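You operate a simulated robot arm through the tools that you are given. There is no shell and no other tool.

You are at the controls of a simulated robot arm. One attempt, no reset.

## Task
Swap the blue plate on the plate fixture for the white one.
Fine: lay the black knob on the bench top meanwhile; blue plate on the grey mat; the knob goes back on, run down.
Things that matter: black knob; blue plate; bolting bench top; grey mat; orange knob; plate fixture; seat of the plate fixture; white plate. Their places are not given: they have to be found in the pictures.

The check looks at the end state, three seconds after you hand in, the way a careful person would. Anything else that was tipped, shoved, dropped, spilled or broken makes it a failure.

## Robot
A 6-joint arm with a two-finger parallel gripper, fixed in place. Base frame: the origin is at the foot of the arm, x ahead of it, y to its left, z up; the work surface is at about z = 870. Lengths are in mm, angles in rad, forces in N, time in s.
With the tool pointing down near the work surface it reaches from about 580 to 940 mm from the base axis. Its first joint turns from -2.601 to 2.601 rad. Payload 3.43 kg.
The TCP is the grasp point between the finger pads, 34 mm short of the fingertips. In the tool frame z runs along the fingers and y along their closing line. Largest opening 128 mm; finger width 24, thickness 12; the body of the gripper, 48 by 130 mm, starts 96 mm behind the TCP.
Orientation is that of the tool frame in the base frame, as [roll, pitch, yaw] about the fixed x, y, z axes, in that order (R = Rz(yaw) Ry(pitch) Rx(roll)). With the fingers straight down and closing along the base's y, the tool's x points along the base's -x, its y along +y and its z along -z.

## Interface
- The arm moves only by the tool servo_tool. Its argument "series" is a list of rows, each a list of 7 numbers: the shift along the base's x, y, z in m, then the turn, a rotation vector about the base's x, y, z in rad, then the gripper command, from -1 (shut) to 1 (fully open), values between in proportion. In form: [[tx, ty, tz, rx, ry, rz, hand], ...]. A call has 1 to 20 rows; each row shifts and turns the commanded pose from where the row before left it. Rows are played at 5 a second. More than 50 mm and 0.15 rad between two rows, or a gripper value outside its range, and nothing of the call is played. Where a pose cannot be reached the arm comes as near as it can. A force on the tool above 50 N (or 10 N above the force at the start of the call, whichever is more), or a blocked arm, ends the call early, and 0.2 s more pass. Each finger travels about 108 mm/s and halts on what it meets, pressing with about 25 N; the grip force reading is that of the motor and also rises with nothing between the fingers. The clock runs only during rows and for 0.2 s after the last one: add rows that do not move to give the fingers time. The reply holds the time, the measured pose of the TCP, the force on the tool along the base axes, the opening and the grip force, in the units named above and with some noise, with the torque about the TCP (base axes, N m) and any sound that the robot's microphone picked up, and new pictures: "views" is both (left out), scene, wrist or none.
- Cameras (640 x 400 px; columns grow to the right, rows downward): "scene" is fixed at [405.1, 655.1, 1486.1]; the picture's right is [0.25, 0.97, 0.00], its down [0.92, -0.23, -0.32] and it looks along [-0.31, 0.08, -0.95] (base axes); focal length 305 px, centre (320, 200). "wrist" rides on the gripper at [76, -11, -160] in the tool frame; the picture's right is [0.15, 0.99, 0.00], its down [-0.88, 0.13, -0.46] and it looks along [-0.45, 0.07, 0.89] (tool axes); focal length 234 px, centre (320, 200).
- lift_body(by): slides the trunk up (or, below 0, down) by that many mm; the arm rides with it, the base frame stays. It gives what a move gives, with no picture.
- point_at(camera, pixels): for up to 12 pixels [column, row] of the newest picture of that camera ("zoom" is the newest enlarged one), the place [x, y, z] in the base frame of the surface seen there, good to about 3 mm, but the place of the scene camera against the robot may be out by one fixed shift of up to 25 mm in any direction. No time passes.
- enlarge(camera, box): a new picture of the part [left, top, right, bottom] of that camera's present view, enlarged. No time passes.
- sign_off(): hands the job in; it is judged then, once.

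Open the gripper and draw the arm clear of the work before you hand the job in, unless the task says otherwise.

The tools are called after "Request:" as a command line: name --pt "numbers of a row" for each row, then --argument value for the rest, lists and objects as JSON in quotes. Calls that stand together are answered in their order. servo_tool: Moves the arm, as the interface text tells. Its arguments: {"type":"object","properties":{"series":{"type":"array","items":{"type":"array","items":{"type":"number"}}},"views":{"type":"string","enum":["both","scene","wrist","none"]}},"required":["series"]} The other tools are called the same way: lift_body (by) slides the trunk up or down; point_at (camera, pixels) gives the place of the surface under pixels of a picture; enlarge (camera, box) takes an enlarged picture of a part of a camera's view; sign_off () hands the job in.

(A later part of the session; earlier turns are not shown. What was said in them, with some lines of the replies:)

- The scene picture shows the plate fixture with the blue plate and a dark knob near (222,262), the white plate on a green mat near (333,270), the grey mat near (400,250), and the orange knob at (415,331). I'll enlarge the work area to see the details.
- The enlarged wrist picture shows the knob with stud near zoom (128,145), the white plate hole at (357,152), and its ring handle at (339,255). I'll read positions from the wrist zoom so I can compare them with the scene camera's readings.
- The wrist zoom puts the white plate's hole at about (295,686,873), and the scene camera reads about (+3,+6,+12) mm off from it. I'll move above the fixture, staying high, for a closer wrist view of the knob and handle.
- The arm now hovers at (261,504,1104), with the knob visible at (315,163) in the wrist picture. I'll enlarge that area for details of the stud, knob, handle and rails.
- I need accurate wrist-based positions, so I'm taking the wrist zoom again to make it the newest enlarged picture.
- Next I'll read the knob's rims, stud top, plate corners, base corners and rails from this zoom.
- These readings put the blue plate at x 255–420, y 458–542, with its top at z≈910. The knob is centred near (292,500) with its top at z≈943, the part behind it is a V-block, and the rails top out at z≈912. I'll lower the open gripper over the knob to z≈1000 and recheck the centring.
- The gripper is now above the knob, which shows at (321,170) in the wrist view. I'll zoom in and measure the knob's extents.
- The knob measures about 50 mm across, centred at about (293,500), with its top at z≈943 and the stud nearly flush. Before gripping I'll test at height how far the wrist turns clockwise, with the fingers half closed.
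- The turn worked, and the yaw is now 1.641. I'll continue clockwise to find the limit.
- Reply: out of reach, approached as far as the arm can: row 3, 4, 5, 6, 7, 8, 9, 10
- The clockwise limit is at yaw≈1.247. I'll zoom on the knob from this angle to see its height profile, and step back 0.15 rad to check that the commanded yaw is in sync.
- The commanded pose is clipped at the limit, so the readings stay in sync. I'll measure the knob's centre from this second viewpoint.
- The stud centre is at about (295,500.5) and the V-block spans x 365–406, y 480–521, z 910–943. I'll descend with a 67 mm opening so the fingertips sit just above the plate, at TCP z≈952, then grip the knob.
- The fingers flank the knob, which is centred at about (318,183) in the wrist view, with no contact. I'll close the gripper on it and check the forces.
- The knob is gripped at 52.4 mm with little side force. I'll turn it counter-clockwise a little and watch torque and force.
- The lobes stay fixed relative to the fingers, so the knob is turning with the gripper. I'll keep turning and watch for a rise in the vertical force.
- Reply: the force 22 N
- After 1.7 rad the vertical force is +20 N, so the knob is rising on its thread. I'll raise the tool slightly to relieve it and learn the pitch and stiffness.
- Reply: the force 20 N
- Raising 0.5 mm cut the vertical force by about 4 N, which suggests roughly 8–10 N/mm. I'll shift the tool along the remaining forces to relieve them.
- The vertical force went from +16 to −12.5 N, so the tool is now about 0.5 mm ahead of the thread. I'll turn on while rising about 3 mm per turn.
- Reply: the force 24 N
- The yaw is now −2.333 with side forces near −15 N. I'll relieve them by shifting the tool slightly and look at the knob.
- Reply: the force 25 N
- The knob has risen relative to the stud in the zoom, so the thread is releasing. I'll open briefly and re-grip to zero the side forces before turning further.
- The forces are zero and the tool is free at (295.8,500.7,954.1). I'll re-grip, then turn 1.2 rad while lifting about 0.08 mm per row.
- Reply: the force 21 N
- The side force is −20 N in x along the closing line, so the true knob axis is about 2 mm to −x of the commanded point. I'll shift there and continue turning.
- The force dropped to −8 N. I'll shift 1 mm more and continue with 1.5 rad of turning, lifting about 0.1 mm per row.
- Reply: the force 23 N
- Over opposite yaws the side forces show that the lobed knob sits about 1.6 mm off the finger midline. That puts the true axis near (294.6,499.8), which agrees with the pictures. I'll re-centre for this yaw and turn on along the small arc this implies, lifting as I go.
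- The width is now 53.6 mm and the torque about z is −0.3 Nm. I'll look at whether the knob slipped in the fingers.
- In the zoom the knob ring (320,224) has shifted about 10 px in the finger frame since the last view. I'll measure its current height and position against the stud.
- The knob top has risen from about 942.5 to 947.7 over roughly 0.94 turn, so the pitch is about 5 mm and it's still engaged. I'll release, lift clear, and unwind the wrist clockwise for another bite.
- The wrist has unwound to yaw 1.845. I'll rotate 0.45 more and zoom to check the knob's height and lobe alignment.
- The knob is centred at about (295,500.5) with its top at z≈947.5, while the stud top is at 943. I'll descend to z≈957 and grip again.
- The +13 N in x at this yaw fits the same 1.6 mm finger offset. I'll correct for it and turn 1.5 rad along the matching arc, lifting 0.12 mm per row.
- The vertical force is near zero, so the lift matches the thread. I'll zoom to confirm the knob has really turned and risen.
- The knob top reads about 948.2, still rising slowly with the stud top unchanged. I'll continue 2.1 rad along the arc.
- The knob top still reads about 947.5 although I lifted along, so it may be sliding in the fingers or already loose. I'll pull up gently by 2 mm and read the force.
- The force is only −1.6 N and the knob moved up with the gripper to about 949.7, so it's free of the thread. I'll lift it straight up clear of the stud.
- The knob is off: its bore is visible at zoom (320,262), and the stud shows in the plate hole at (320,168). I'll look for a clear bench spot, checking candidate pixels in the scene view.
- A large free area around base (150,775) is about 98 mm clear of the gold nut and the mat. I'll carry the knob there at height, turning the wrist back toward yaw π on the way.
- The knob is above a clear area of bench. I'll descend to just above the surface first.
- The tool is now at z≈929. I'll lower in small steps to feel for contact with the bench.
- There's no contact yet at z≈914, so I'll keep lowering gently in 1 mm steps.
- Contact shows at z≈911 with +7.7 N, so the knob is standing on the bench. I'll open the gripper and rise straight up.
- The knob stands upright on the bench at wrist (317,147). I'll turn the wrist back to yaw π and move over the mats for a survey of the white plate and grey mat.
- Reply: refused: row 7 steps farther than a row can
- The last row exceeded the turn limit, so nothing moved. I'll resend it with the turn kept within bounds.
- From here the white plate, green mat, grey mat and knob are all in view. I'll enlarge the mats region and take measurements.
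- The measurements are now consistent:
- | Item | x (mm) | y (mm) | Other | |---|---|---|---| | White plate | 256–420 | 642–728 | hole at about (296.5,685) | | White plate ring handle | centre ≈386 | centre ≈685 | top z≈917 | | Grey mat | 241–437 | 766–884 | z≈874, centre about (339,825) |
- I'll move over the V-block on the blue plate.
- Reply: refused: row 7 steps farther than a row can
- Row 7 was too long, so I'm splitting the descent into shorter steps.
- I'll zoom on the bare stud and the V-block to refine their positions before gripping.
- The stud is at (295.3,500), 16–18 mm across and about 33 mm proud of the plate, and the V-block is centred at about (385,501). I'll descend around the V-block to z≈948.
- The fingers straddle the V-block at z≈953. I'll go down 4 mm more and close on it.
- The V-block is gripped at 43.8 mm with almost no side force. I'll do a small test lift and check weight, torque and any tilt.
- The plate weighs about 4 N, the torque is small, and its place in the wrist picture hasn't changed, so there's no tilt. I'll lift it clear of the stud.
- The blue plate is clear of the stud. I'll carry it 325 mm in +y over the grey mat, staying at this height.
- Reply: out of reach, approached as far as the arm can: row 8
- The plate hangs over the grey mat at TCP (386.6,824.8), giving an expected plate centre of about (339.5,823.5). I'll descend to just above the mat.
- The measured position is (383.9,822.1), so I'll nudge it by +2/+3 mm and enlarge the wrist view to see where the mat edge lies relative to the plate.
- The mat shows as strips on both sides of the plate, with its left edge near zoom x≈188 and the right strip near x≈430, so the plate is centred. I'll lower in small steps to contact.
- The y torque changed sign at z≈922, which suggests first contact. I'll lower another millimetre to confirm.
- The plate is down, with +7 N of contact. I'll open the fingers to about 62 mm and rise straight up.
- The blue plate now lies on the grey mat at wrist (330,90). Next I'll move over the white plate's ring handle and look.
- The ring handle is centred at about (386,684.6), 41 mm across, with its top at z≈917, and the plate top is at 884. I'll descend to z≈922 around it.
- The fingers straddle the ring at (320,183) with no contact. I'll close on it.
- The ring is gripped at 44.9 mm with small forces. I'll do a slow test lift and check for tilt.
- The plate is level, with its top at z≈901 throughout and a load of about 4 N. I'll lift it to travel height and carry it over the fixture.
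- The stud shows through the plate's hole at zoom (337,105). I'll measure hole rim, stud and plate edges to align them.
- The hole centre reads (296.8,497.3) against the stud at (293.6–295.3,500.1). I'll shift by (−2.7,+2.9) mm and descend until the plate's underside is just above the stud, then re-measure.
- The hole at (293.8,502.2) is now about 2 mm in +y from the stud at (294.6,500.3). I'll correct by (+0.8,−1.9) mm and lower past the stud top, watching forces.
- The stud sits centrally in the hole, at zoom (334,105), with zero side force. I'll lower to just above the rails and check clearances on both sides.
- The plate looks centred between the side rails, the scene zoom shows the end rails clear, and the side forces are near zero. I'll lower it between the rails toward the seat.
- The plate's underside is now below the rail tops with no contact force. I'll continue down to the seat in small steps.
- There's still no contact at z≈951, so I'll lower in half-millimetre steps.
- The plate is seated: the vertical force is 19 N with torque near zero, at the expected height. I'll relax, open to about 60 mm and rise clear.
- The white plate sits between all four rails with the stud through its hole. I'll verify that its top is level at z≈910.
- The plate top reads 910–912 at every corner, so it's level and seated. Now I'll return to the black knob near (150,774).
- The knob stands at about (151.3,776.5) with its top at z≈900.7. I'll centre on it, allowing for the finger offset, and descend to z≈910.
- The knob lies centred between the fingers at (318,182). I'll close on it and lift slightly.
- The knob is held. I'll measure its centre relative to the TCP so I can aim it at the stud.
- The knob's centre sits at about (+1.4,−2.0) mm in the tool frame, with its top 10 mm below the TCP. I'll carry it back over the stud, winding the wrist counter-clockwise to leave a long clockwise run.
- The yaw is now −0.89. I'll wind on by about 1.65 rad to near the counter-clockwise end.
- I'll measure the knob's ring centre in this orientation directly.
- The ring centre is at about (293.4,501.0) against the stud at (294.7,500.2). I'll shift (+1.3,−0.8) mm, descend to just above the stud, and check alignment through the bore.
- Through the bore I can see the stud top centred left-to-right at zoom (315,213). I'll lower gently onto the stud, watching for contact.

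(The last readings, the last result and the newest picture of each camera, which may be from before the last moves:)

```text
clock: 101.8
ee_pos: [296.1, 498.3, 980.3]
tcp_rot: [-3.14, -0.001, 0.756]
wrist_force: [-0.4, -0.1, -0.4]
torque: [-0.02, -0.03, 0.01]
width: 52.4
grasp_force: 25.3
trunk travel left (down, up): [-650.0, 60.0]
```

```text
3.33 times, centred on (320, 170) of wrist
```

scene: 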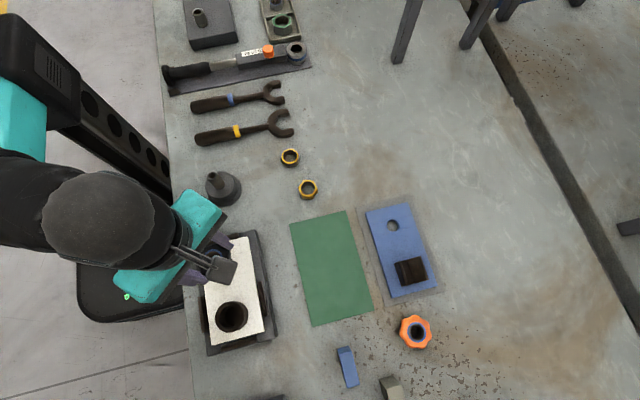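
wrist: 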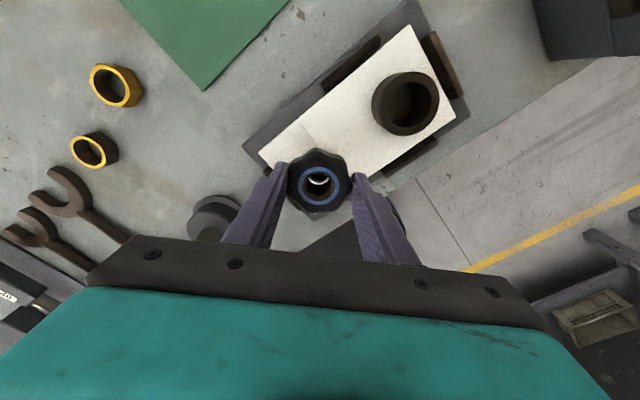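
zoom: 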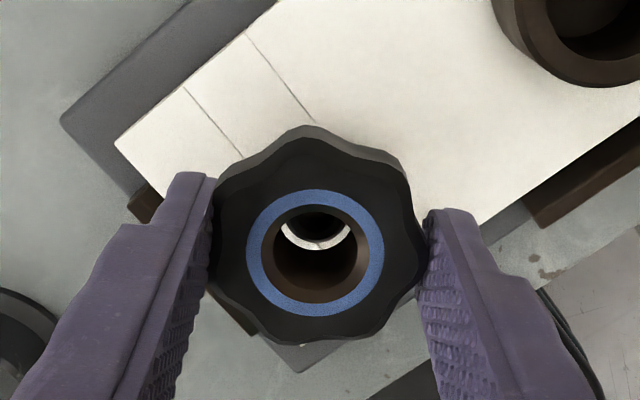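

The stud top is entering the bore, centred at zoom (318,225), with no force. I'll continue down gently.

Request:
servo_tool --pt "0 0 -0.003 0 0 0 -1" --pt "0 0 -0.003 0 0 0 -1" --pt "0 0 -0.003 0 0 0 -1" --pt "0 0 0 0 0 0 -1" --views "wrist"

Request:
enlarge --camera "wrist" --box '[260, 110, 380, 230]'

```text
clock: 102.8
ee_pos: [294.5, 497.8, 971.7]
tcp_rot: [-3.14, -0.001, 0.756]
wrist_force: [-0.6, -0.1, -0.9]
torque: [0.0, -0.02, -0.02]
width: 52.7
grasp_force: 24.6
trunk travel left (down, up): [-650.0, 60.0]
```

wrist: 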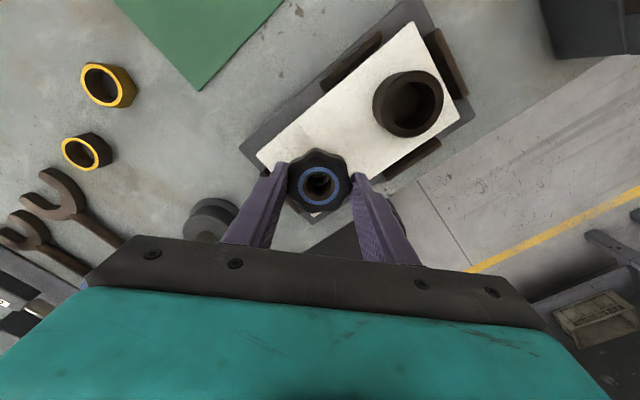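

```text
3.33 times, centred on (320, 170) of wrist
```

zoom: 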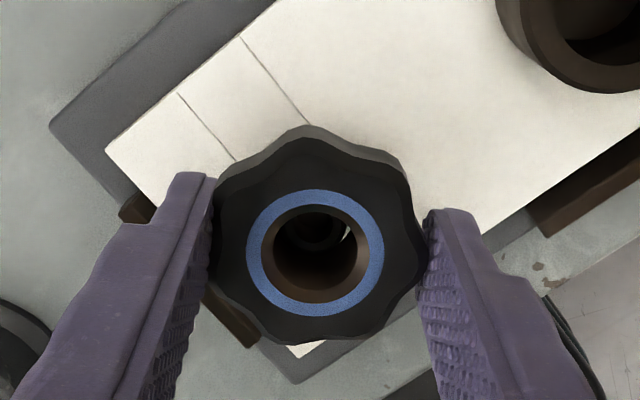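

The stud is about 11 mm inside the bore with no force. I'll keep lowering, with smaller steps near the expected thread start at z≈957.

Request:
servo_tool --pt "0 0 -0.003 0 0 0 -1" --pt "0 0 -0.003 0 0 0 -1" --pt "0 0 -0.002 0 0 0 -1" --pt "0 0 0 0 0 0 -1" --views "none"

Request:
servo_tool --pt "0 0 -0.001 0 0 0 -1" --pt "0 0 -0.001 0 0 0 -1" --pt "0 0 0 0 0 0 -1" --views "none"

Request:
servo_tool --pt "0 0 -0.001 0 0 0 -1" --pt "0 0 -0.001 0 0 0 -1" --pt "0 0 0 0 0 0 -1" --views "wrist"

```text
clock: 103.8
ee_pos: [295.0, 499.3, 963.1]
tcp_rot: [-3.139, 0.001, 0.756]
wrist_force: [-0.1, 0.7, -0.7]
torque: [0.01, 0.03, -0.01]
width: 52.5
grasp_force: 24.8
trunk travel left (down, up): [-650.0, 60.0]
```

```text
clock: 104.6
ee_pos: [295.6, 498.3, 960.8]
tcp_rot: [-3.14, 0.001, 0.755]
wrist_force: [-0.2, -0.8, -0.3]
torque: [-0.01, -0.04, 0.0]
width: 52.3
grasp_force: 25.2
trunk travel left (down, up): [-650.0, 60.0]
```

```text
clock: 105.4
ee_pos: [293.3, 496.9, 959.5]
tcp_rot: [-3.141, 0.0, 0.756]
wrist_force: [1.3, -0.7, -0.4]
torque: [0.03, 0.03, 0.04]
width: 52.4
grasp_force: 24.9
trunk travel left (down, up): [-650.0, 60.0]
```

wrist: 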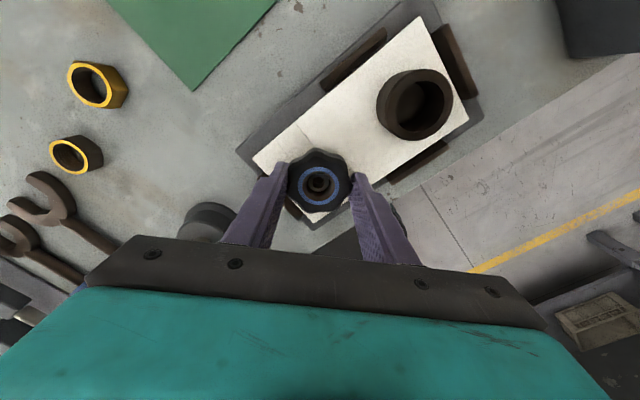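

There's no contact yet at z≈959.5. I'll continue in 1 mm steps until I feel the thread start.

Request:
servo_tool --pt "0 0 -0.001 0 0 0 -1" --pt "0 0 -0.001 0 0 0 -1" --pt "0 0 0 0 0 0 -1" --views "none"

Request:
servo_tool --pt "0 0 -0.0007 0 0 0 -1" --pt "0 0 -0.0007 0 0 0 -1" --pt "0 0 0 0 0 0 -1" --views "wrist"

Request:
enlarge --camera "wrist" --box '[260, 110, 380, 230]'

```text
clock: 106.2
ee_pos: [294.2, 497.8, 958.6]
tcp_rot: [-3.14, -0.001, 0.755]
wrist_force: [-0.3, 2.2, 13.2]
torque: [-0.24, 0.12, 0.01]
width: 52.4
grasp_force: 24.9
trunk travel left (down, up): [-650.0, 60.0]
```

```text
clock: 107.0
ee_pos: [294.0, 497.7, 955.6]
tcp_rot: [-3.138, -0.001, 0.757]
wrist_force: [-1.1, 5.4, 19.2]
torque: [0.23, -0.02, 0.01]
width: 52.5
grasp_force: 25.2
trunk travel left (down, up): [-650.0, 60.0]
```

wrist: 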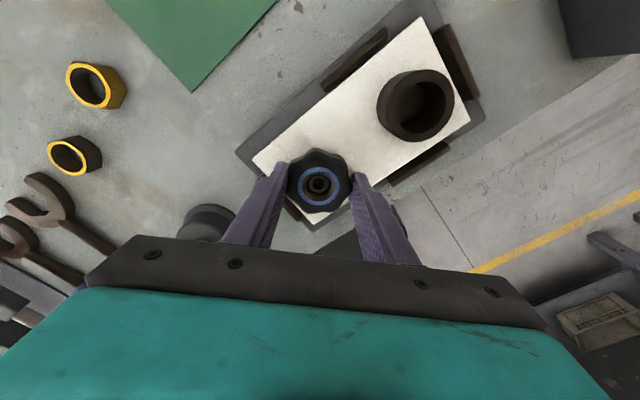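

```text
3.33 times, centred on (320, 170) of wrist
```

zoom: 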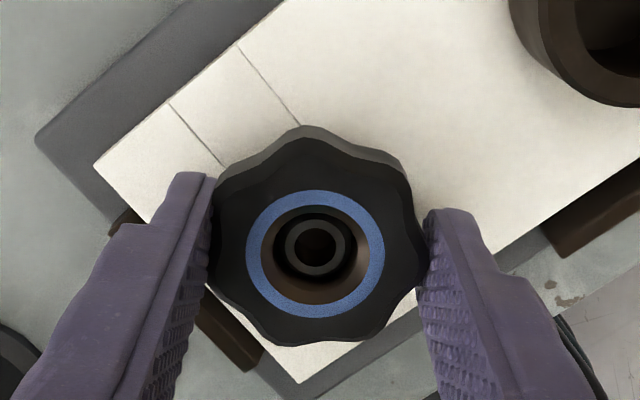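

Contact came at z≈957 with 19 N down on the thread start. I'll turn clockwise along the matching arc with a gentle downward feed, and watch whether the knob starts to draw down.

Request:
servo_tool --pt "-0.000365 -2.5e-05 0 0 0 -0.15 -1" --pt "-0.000365 3e-05 0 0 0 -0.15 -1" --pt "-0.000356 8.4e-05 0 0 0 -0.15 -1" --pt "-0.000339 0.000136 0 0 0 -0.15 -1" --pt "-0.000315 0.000185 0 0 0 -0.15 -1" --pt "-0.000285 0.000231 0 0 0 -0.15 -1" --views "none"

```text
clock: 108.4
ee_pos: [292.7, 500.5, 954.4]
tcp_rot: [3.14, 0.0, -0.146]
wrist_force: [-1.7, 5.6, 2.1]
torque: [0.35, -0.01, -0.01]
width: 52.4
grasp_force: 25.0
trunk travel left (down, up): [-650.0, 60.0]
```

The vertical force dropped from 19 to 2 N with no feed, so the thread has engaged and is drawing down. I'll continue clockwise with about 0.13 mm of feed per row.

Request:
servo_tool --pt "-0.000246 0.00047 -0.0002 0 0 -0.15 -1" --pt "-0.000203 0.0005 -0.0002 0 0 -0.15 -1" --pt "-0.000155 0.000331 -0.00015 0 0 -0.15 -1" --pt "-0.000104 0.00035 -0.00013 0 0 -0.15 -1" --pt "-5.1e-05 0.000362 -0.00013 0 0 -0.15 -1" --pt "4e-06 0.000366 -0.00013 0 0 -0.15 -1" --pt "5.9e-05 0.000361 -0.00013 0 0 -0.15 -1" --pt "0.000112 0.000348 -0.00013 0 0 -0.15 -1" --views "none"

```text
clock: 110.2
ee_pos: [292.6, 501.0, 952.8]
tcp_rot: [3.142, -0.001, -1.344]
wrist_force: [-3.2, -8.5, -10.7]
torque: [0.23, -0.04, 0.01]
width: 52.8
grasp_force: 24.8
trunk travel left (down, up): [-650.0, 60.0]
```

The force is now −10.7 N, so the knob draws down faster than my feed. I'll drop 0.8 mm to relieve it, then continue with more feed.

Request:
servo_tool --pt "0 -0.0005 -0.0008 0 0 0 -1" --pt "0.000163 0.000328 -0.00015 0 0 -0.15 -1" --pt "0.00021 0.0003 -0.00015 0 0 -0.15 -1" --pt "0.000252 0.000265 -0.00015 0 0 -0.15 -1" --pt "0.000289 0.000224 -0.00015 0 0 -0.15 -1" --pt "0 0 0 0 0 0 -1" --views "wrist"

Request:
enlarge --camera "wrist" --box '[260, 110, 380, 230]'

Request:
point_at --camera "zoom" --pixels '[[255, 250], [377, 250], [315, 200], [315, 308], [230, 250], [405, 250], [315, 222], [300, 275]]'

```text
clock: 111.6
ee_pos: [293.3, 502.7, 953.6]
tcp_rot: [-3.139, 0.002, -1.944]
wrist_force: [-0.6, -0.3, 0.3]
torque: [-0.11, 0.1, 0.02]
width: 52.4
grasp_force: 24.7
trunk travel left (down, up): [-650.0, 60.0]
```

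wrist: 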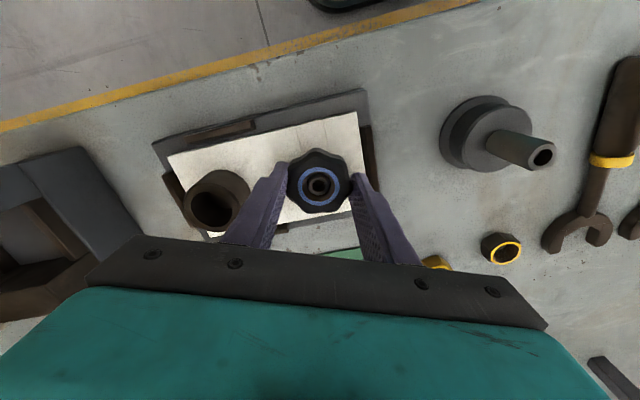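

```text
3.33 times, centred on (320, 170) of wrist
```

zoom: 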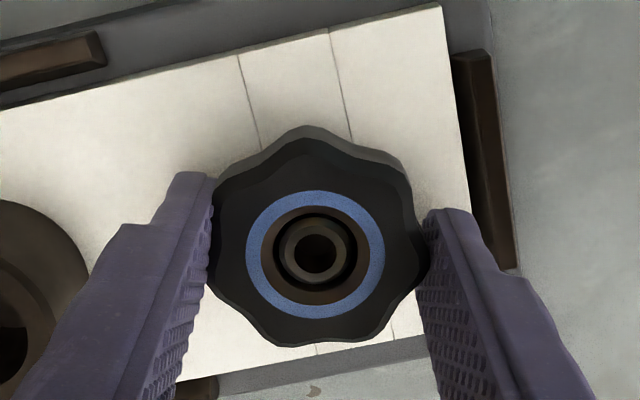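

```text
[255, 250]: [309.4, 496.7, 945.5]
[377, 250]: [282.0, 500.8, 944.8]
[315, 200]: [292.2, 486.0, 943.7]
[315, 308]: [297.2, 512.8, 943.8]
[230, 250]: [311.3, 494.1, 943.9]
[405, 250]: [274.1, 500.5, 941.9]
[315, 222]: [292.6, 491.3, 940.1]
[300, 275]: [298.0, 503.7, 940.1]
```

The knob top is now at about 944, near its original 942.5, and the forces are balanced. I'll keep turning clockwise with feed and watch for seating torque.

Request:
servo_tool --pt "0.000319 0.000179 -0.00012 0 0 -0.15 -1" --pt "0.000342 0.000129 -0.00012 0 0 -0.15 -1" --pt "0.00036 7.5e-05 -0.00012 0 0 -0.15 -1" --pt "0.000366 2e-05 -0.00012 0 0 -0.15 -1" --pt "0.000365 -3.5e-05 -0.00012 0 0 -0.15 -1" --pt "0.000355 -9e-05 -0.00012 0 0 -0.15 -1" --views "none"

```text
clock: 113.0
ee_pos: [296.8, 502.5, 951.4]
tcp_rot: [-3.139, -0.002, -2.844]
wrist_force: [-4.4, -12.5, -17.4]
torque: [0.01, -0.06, -0.01]
width: 52.6
grasp_force: 24.9
trunk travel left (down, up): [-650.0, 60.0]
```

The force is −17 N, so the thread is still pulling down. I'll relieve it by lowering about 1 mm and shifting y by −1 mm, then continue.

Request:
servo_tool --pt "0 -0.0005 -0.0006 0 0 0 -1" --pt "0 -0.0005 -0.0005 0 0 0 -1" --pt "0 0 0 0 0 0 -1" --views "none"

```text
clock: 113.8
ee_pos: [295.7, 502.3, 950.3]
tcp_rot: [-3.14, 0.0, -2.841]
wrist_force: [-4.4, -4.8, -0.4]
torque: [-0.38, 0.54, 0.02]
width: 52.5
grasp_force: 24.9
trunk travel left (down, up): [-650.0, 60.0]
```

Request:
servo_tool --pt "0.000337 -0.000137 -0.00015 0 0 -0.15 -1" --pt "0.000315 -0.000188 -0.00015 0 0 -0.15 -1" --pt "0.000283 -0.000232 -0.00015 0 0 -0.15 -1" --pt "0.000246 -0.000273 -0.00015 0 0 -0.15 -1" --pt "0 0 0 0 0 0 -1" --views "wrist"

Request:
enlarge --camera "wrist" --box '[260, 110, 380, 230]'

Request:
point_at --camera "zoom" --pixels '[[255, 250], [377, 250], [315, 200], [315, 308], [230, 250], [405, 250], [315, 222], [300, 275]]'

```text
clock: 115.0
ee_pos: [297.2, 501.3, 949.7]
tcp_rot: [3.142, 0.001, 2.839]
wrist_force: [-2.6, -0.9, -1.7]
torque: [0.07, -0.05, 0.0]
width: 52.7
grasp_force: 25.0
trunk travel left (down, up): [-650.0, 60.0]
```

wrist: 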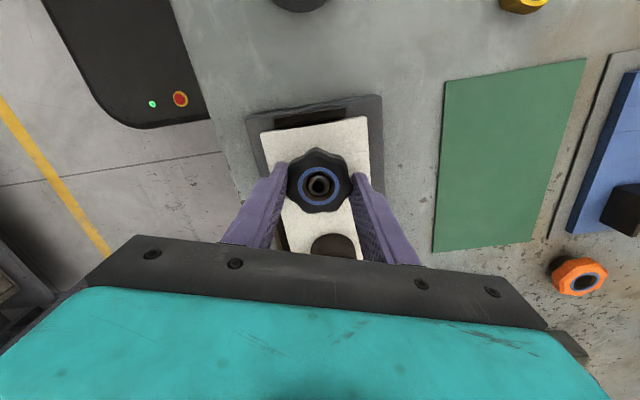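

```text
3.33 times, centred on (320, 170) of wrist
```

zoom: 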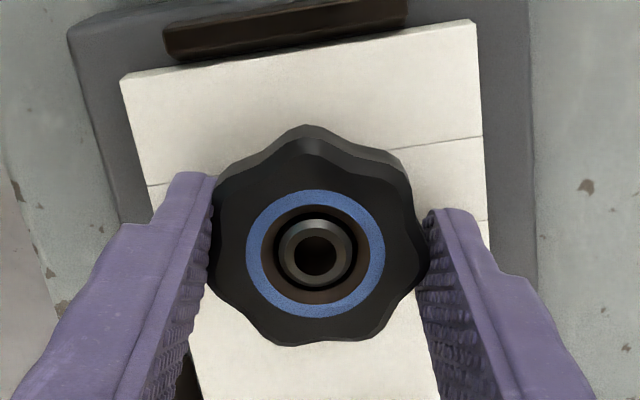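

```text
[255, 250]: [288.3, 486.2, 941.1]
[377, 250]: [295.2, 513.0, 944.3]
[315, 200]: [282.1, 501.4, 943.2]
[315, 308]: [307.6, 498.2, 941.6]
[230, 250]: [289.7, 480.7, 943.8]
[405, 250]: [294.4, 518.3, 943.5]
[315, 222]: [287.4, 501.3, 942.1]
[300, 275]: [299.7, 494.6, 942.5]
```

The knob top reads about 942.9 and it's still turning freely. I'll continue clockwise and look for the seating torque.

Request:
servo_tool --pt "0.0002 -0.000305 -0.0001 0 0 -0.15 -1" --pt "0.000154 -0.000332 -0.0001 0 0 -0.15 -1" --pt "0.0001 -0.00035 -0.0001 0 0 -0.15 -1" --pt "5e-05 -0.00036 -0.0001 0 0 -0.15 -1" --views "none"

```text
clock: 116.0
ee_pos: [297.1, 500.6, 950.4]
tcp_rot: [-3.14, 0.001, 2.239]
wrist_force: [-5.0, -4.7, -5.7]
torque: [0.13, 0.01, 0.3]
width: 52.3
grasp_force: 25.8
trunk travel left (down, up): [-650.0, 60.0]
```

The torque about z has risen to +0.3 Nm, which suggests seating. I'll turn two more rows and see whether it climbs.

Request:
servo_tool --pt "0 -0.00036 -5e-05 0 0 -0.1 -1" --pt "-2e-05 -0.0003 0 0 0 -0.1 -1" --pt "0 0 0 0 0 0 -1" --views "wrist"

Request:
enlarge --camera "wrist" --box '[260, 110, 380, 230]'

Request:
point_at --camera "zoom" --pixels '[[255, 250], [377, 250], [315, 200], [315, 308], [230, 250], [405, 250], [315, 222], [300, 275]]'

```text
clock: 116.8
ee_pos: [297.4, 497.3, 950.5]
tcp_rot: [-3.14, 0.002, 2.04]
wrist_force: [-6.9, -10.2, -6.4]
torque: [-0.27, 0.09, 0.49]
width: 52.9
grasp_force: 24.9
trunk travel left (down, up): [-650.0, 60.0]
```

wrist: 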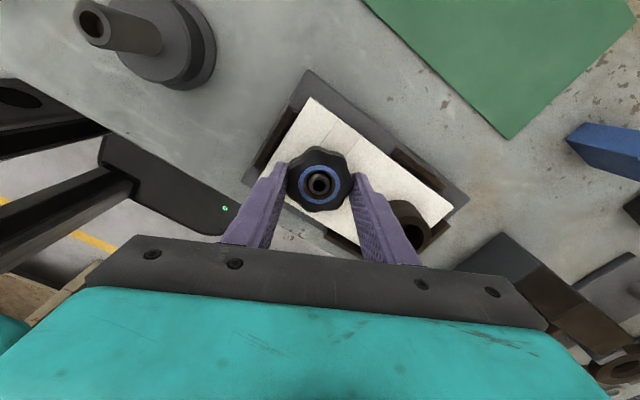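

```text
3.33 times, centred on (320, 170) of wrist
```

zoom: 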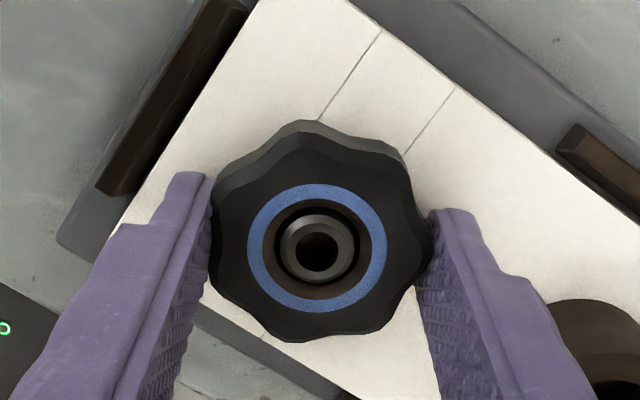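

```text
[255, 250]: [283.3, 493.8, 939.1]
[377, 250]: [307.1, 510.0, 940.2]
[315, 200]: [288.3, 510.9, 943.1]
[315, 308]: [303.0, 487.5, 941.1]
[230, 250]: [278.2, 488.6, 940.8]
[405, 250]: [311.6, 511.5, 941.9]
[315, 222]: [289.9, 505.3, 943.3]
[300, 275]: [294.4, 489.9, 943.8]
```

The torque has climbed to 0.49 Nm and the knob top reads about 941, level with or below where it started. I'll give one more small turn to confirm it's run down hard against the plate.

Request:
servo_tool --pt "0.0005 -0.0005 -0.0003 0 0 -0.1 -1" --pt "0 0 0 0 0 -0.1 -1" --pt "0 0 0 0 0 0 -1" --views "wrist"

Request:
enlarge --camera "wrist" --box '[260, 110, 380, 230]'

```text
clock: 117.6
ee_pos: [295.1, 495.7, 951.3]
tcp_rot: [-3.137, 0.006, 1.839]
wrist_force: [-13.1, -26.4, -12.5]
torque: [-0.24, -0.06, 0.61]
width: 53.9
grasp_force: 25.4
trunk travel left (down, up): [-650.0, 60.0]
```

wrist: 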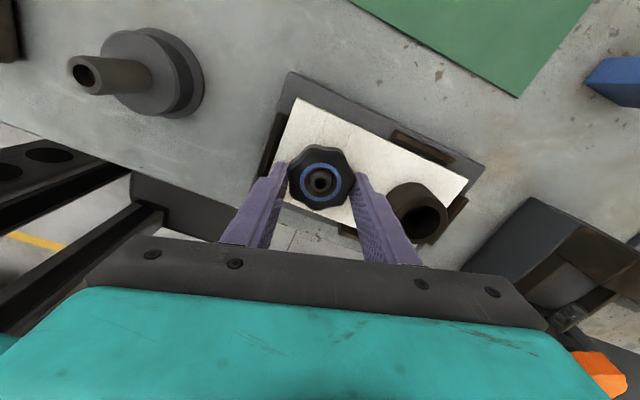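

```text
3.33 times, centred on (320, 170) of wrist
```

zoom: 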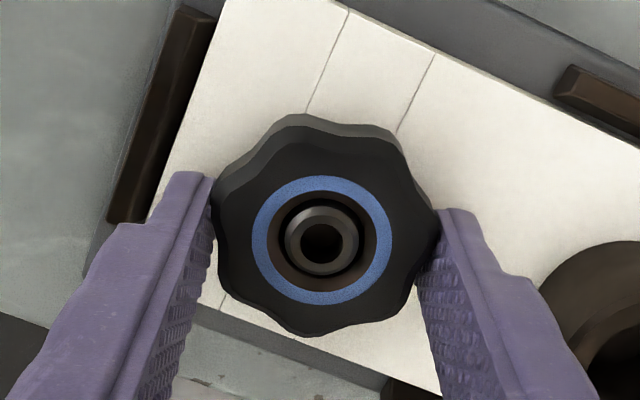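

The knob now slips in the fingers (53.9 mm, 0.61 Nm) instead of turning, so it's run down tight. I'll relieve the side load, open, and rise straight up.

Request:
servo_tool --pt "-0.001 -0.002 -0.0005 0 0 0 -1" --pt "0 0 0 0 0 0 -1" --pt "0 0 0 0 0 0 0.05" --pt "0 0 0 0 0 0 0.1" --pt "0 0 0 0 0 0 0.1" --views "none"

Request:
servo_tool --pt "0 0 0.01 0 0 0 0.1" --pt "0 0 0.02 0 0 0 0.1" --pt "0 0 0.03 0 0 0 0.1" --pt "0 0 0.03 0 0 0 0.1" --pt "0 0 0 0 0 0 0.1" --views "both"

Request:
enlarge --camera "wrist" --box '[240, 70, 460, 240]'

```text
clock: 118.8
ee_pos: [296.7, 498.2, 949.1]
tcp_rot: [3.141, 0.002, 1.842]
wrist_force: [0.6, -0.1, 0.0]
torque: [-0.01, -0.01, 0.0]
width: 70.2
grasp_force: 0.0
trunk travel left (down, up): [-650.0, 60.0]
```

```text
clock: 120.0
ee_pos: [298.0, 493.2, 1041.7]
tcp_rot: [-3.139, 0.0, 1.841]
wrist_force: [0.1, 0.9, 0.2]
torque: [0.01, -0.01, -0.04]
width: 70.4
grasp_force: 0.2
trunk travel left (down, up): [-650.0, 60.0]
```

scene: 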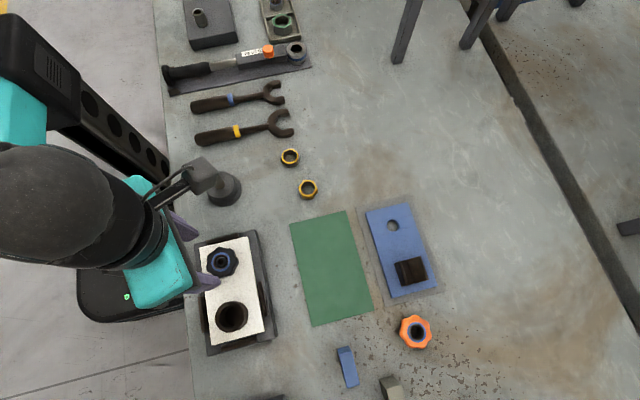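
wrist: 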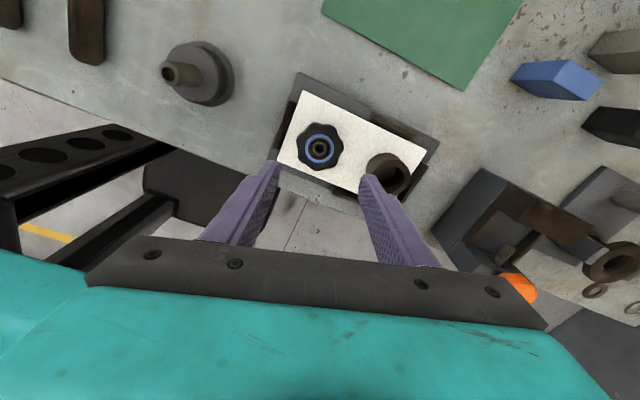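

```text
2.35 times, centred on (350, 155) of wrist
```

zoom: 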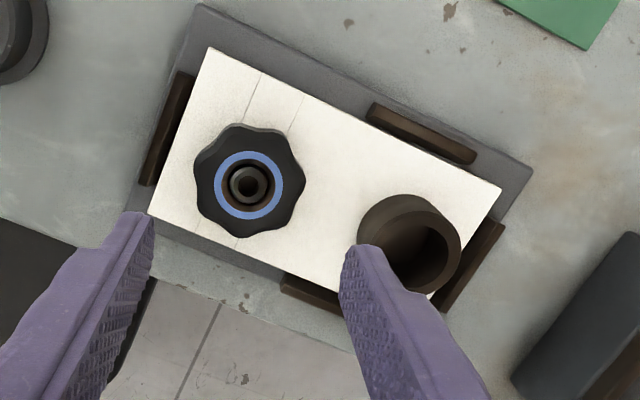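

The knob is back on and I'm clear of it. I'll verify its height and the plate's seat position.

Request:
point_at --camera "zoom" --pixels '[[218, 183], [280, 188], [250, 155], [248, 215], [200, 180], [298, 190], [250, 170], [210, 55], [155, 208], [495, 190], [168, 130], [430, 135]]'

Request:
enlarge --camera "scene" --box '[185, 220, 285, 360]'

```text
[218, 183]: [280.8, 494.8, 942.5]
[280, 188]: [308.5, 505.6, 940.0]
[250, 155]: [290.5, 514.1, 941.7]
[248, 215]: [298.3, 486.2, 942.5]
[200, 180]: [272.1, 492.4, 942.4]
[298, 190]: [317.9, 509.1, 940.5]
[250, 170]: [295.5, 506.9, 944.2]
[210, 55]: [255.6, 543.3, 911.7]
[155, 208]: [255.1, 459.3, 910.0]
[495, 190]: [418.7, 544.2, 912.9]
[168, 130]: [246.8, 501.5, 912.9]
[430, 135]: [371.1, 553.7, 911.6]
```

```text
2.86 times, centred on (235, 290) of scene
```

zoom: 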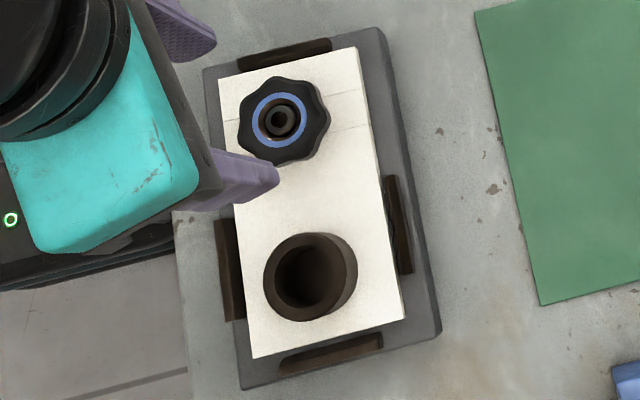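

The knob top averages about 941.6, against about 942.3 at the start, and the plate corners sit at z≈911 in the seat. I'll draw the arm up and back to near its starting pose with the gripper open.

Request:
servo_tool --pt "0 0 0.04 0 0 0 0.3" --pt "0 0 0.04 0 0 0.1 0.5" --pt "-0.01 0.01 0.03 0 0 0.15 0.7" --pt "-0.01 0.015 0.02 0 0 0.15 1" --pt "-0.01 0.02 0.01 0 0 0.15 1" --pt "-0.01 0.02 0 0 0 0.15 1" --pt "-0.01 0.02 0 0 0 0.15 1" --pt "-0.01 0.02 0 0 0 0.15 1" --pt "-0.01 0.02 0 0 0 0.15 1" --pt "0 0 0 0 0 0.15 1" --pt "0 0 0 0 0 0 1" --views "both"

Request:
enlarge --camera "scene" --box '[280, 180, 470, 360]'

```text
clock: 122.4
ee_pos: [227.7, 622.3, 1179.4]
tcp_rot: [-3.139, 0.0, -3.138]
wrist_force: [-0.7, 0.5, -0.2]
torque: [-0.03, 0.02, 0.02]
width: 128.1
grasp_force: 0.1
trunk travel left (down, up): [-650.0, 60.0]
```

scene: 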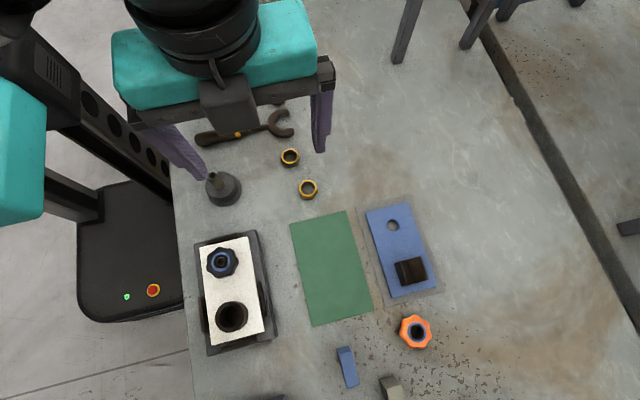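
wrist: 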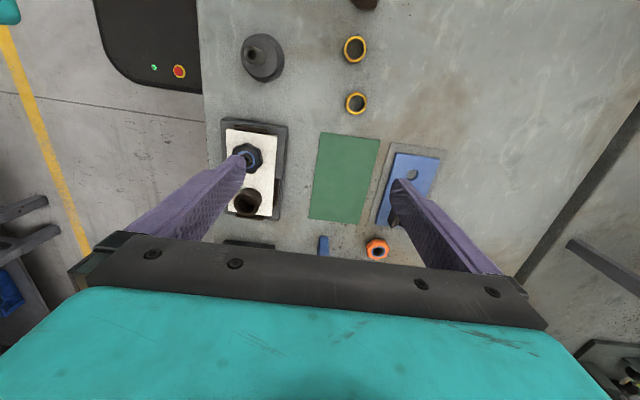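

```text
2.22 times, centred on (375, 270) of scene
```

zoom: 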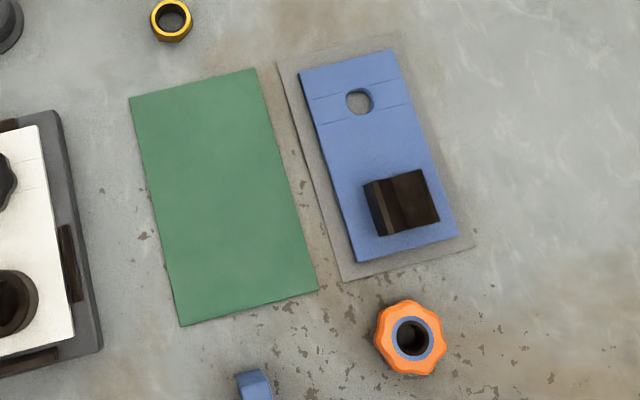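

The blue plate lies wholly on the grey mat and nothing else has moved. I'll take one last close view of the fixture from the same box as at the start, to compare.

Request:
enlarge --camera "scene" --box '[180, 210, 300, 370]'

Request:
point_at --camera "scene" --pixels '[[222, 262], [215, 262], [229, 262], [222, 252], [222, 273], [210, 285], [255, 325], [245, 285]]'

```text
2.50 times, centred on (240, 290) of scene
```

zoom: 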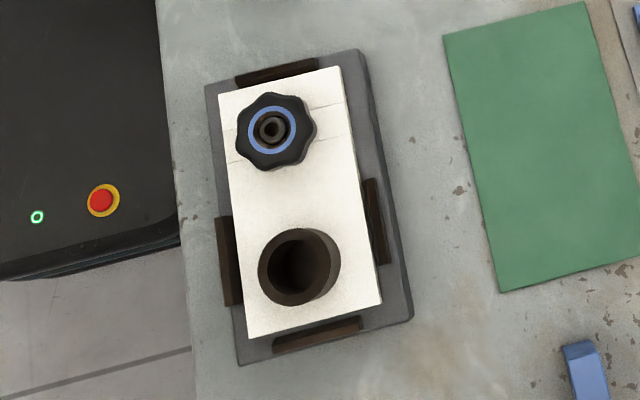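

```text
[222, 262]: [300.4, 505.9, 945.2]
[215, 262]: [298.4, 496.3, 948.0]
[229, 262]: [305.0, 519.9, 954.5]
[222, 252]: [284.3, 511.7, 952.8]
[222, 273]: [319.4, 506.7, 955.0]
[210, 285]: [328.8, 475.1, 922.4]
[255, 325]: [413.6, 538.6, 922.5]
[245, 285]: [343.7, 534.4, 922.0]
```

The final picture matches the starting layout. The white plate is between all four rails, and the black knob is run down at its original position and height. The blue plate is on the grey mat, and the arm is clear with the gripper open, so I'm handing in.

Request:
sign_off

```text
The job is handed in.
```

The white plate is now on the fixture in place of the blue one, and the job is handed in. The result of the check hasn't come back.

- **White plate:** it sits level between all four rails with the stud through its hole, and its top reads about z = 911 at the corners.
- **Black knob:** it's back on the stud and run down. At the end it slipped in the fingers at about 0.6 Nm instead of turning further. Its top reads about 941.6 mm, against about 942.3 mm before I took it off. It stood upright on the bench during the swap.
- **Blue plate:** it lies wholly on the grey mat, with mat showing on all sides.
- **Everything else:** in the last pictures nothing else on the bench looks moved or tipped. The arm is back near its starting pose with the gripper open.
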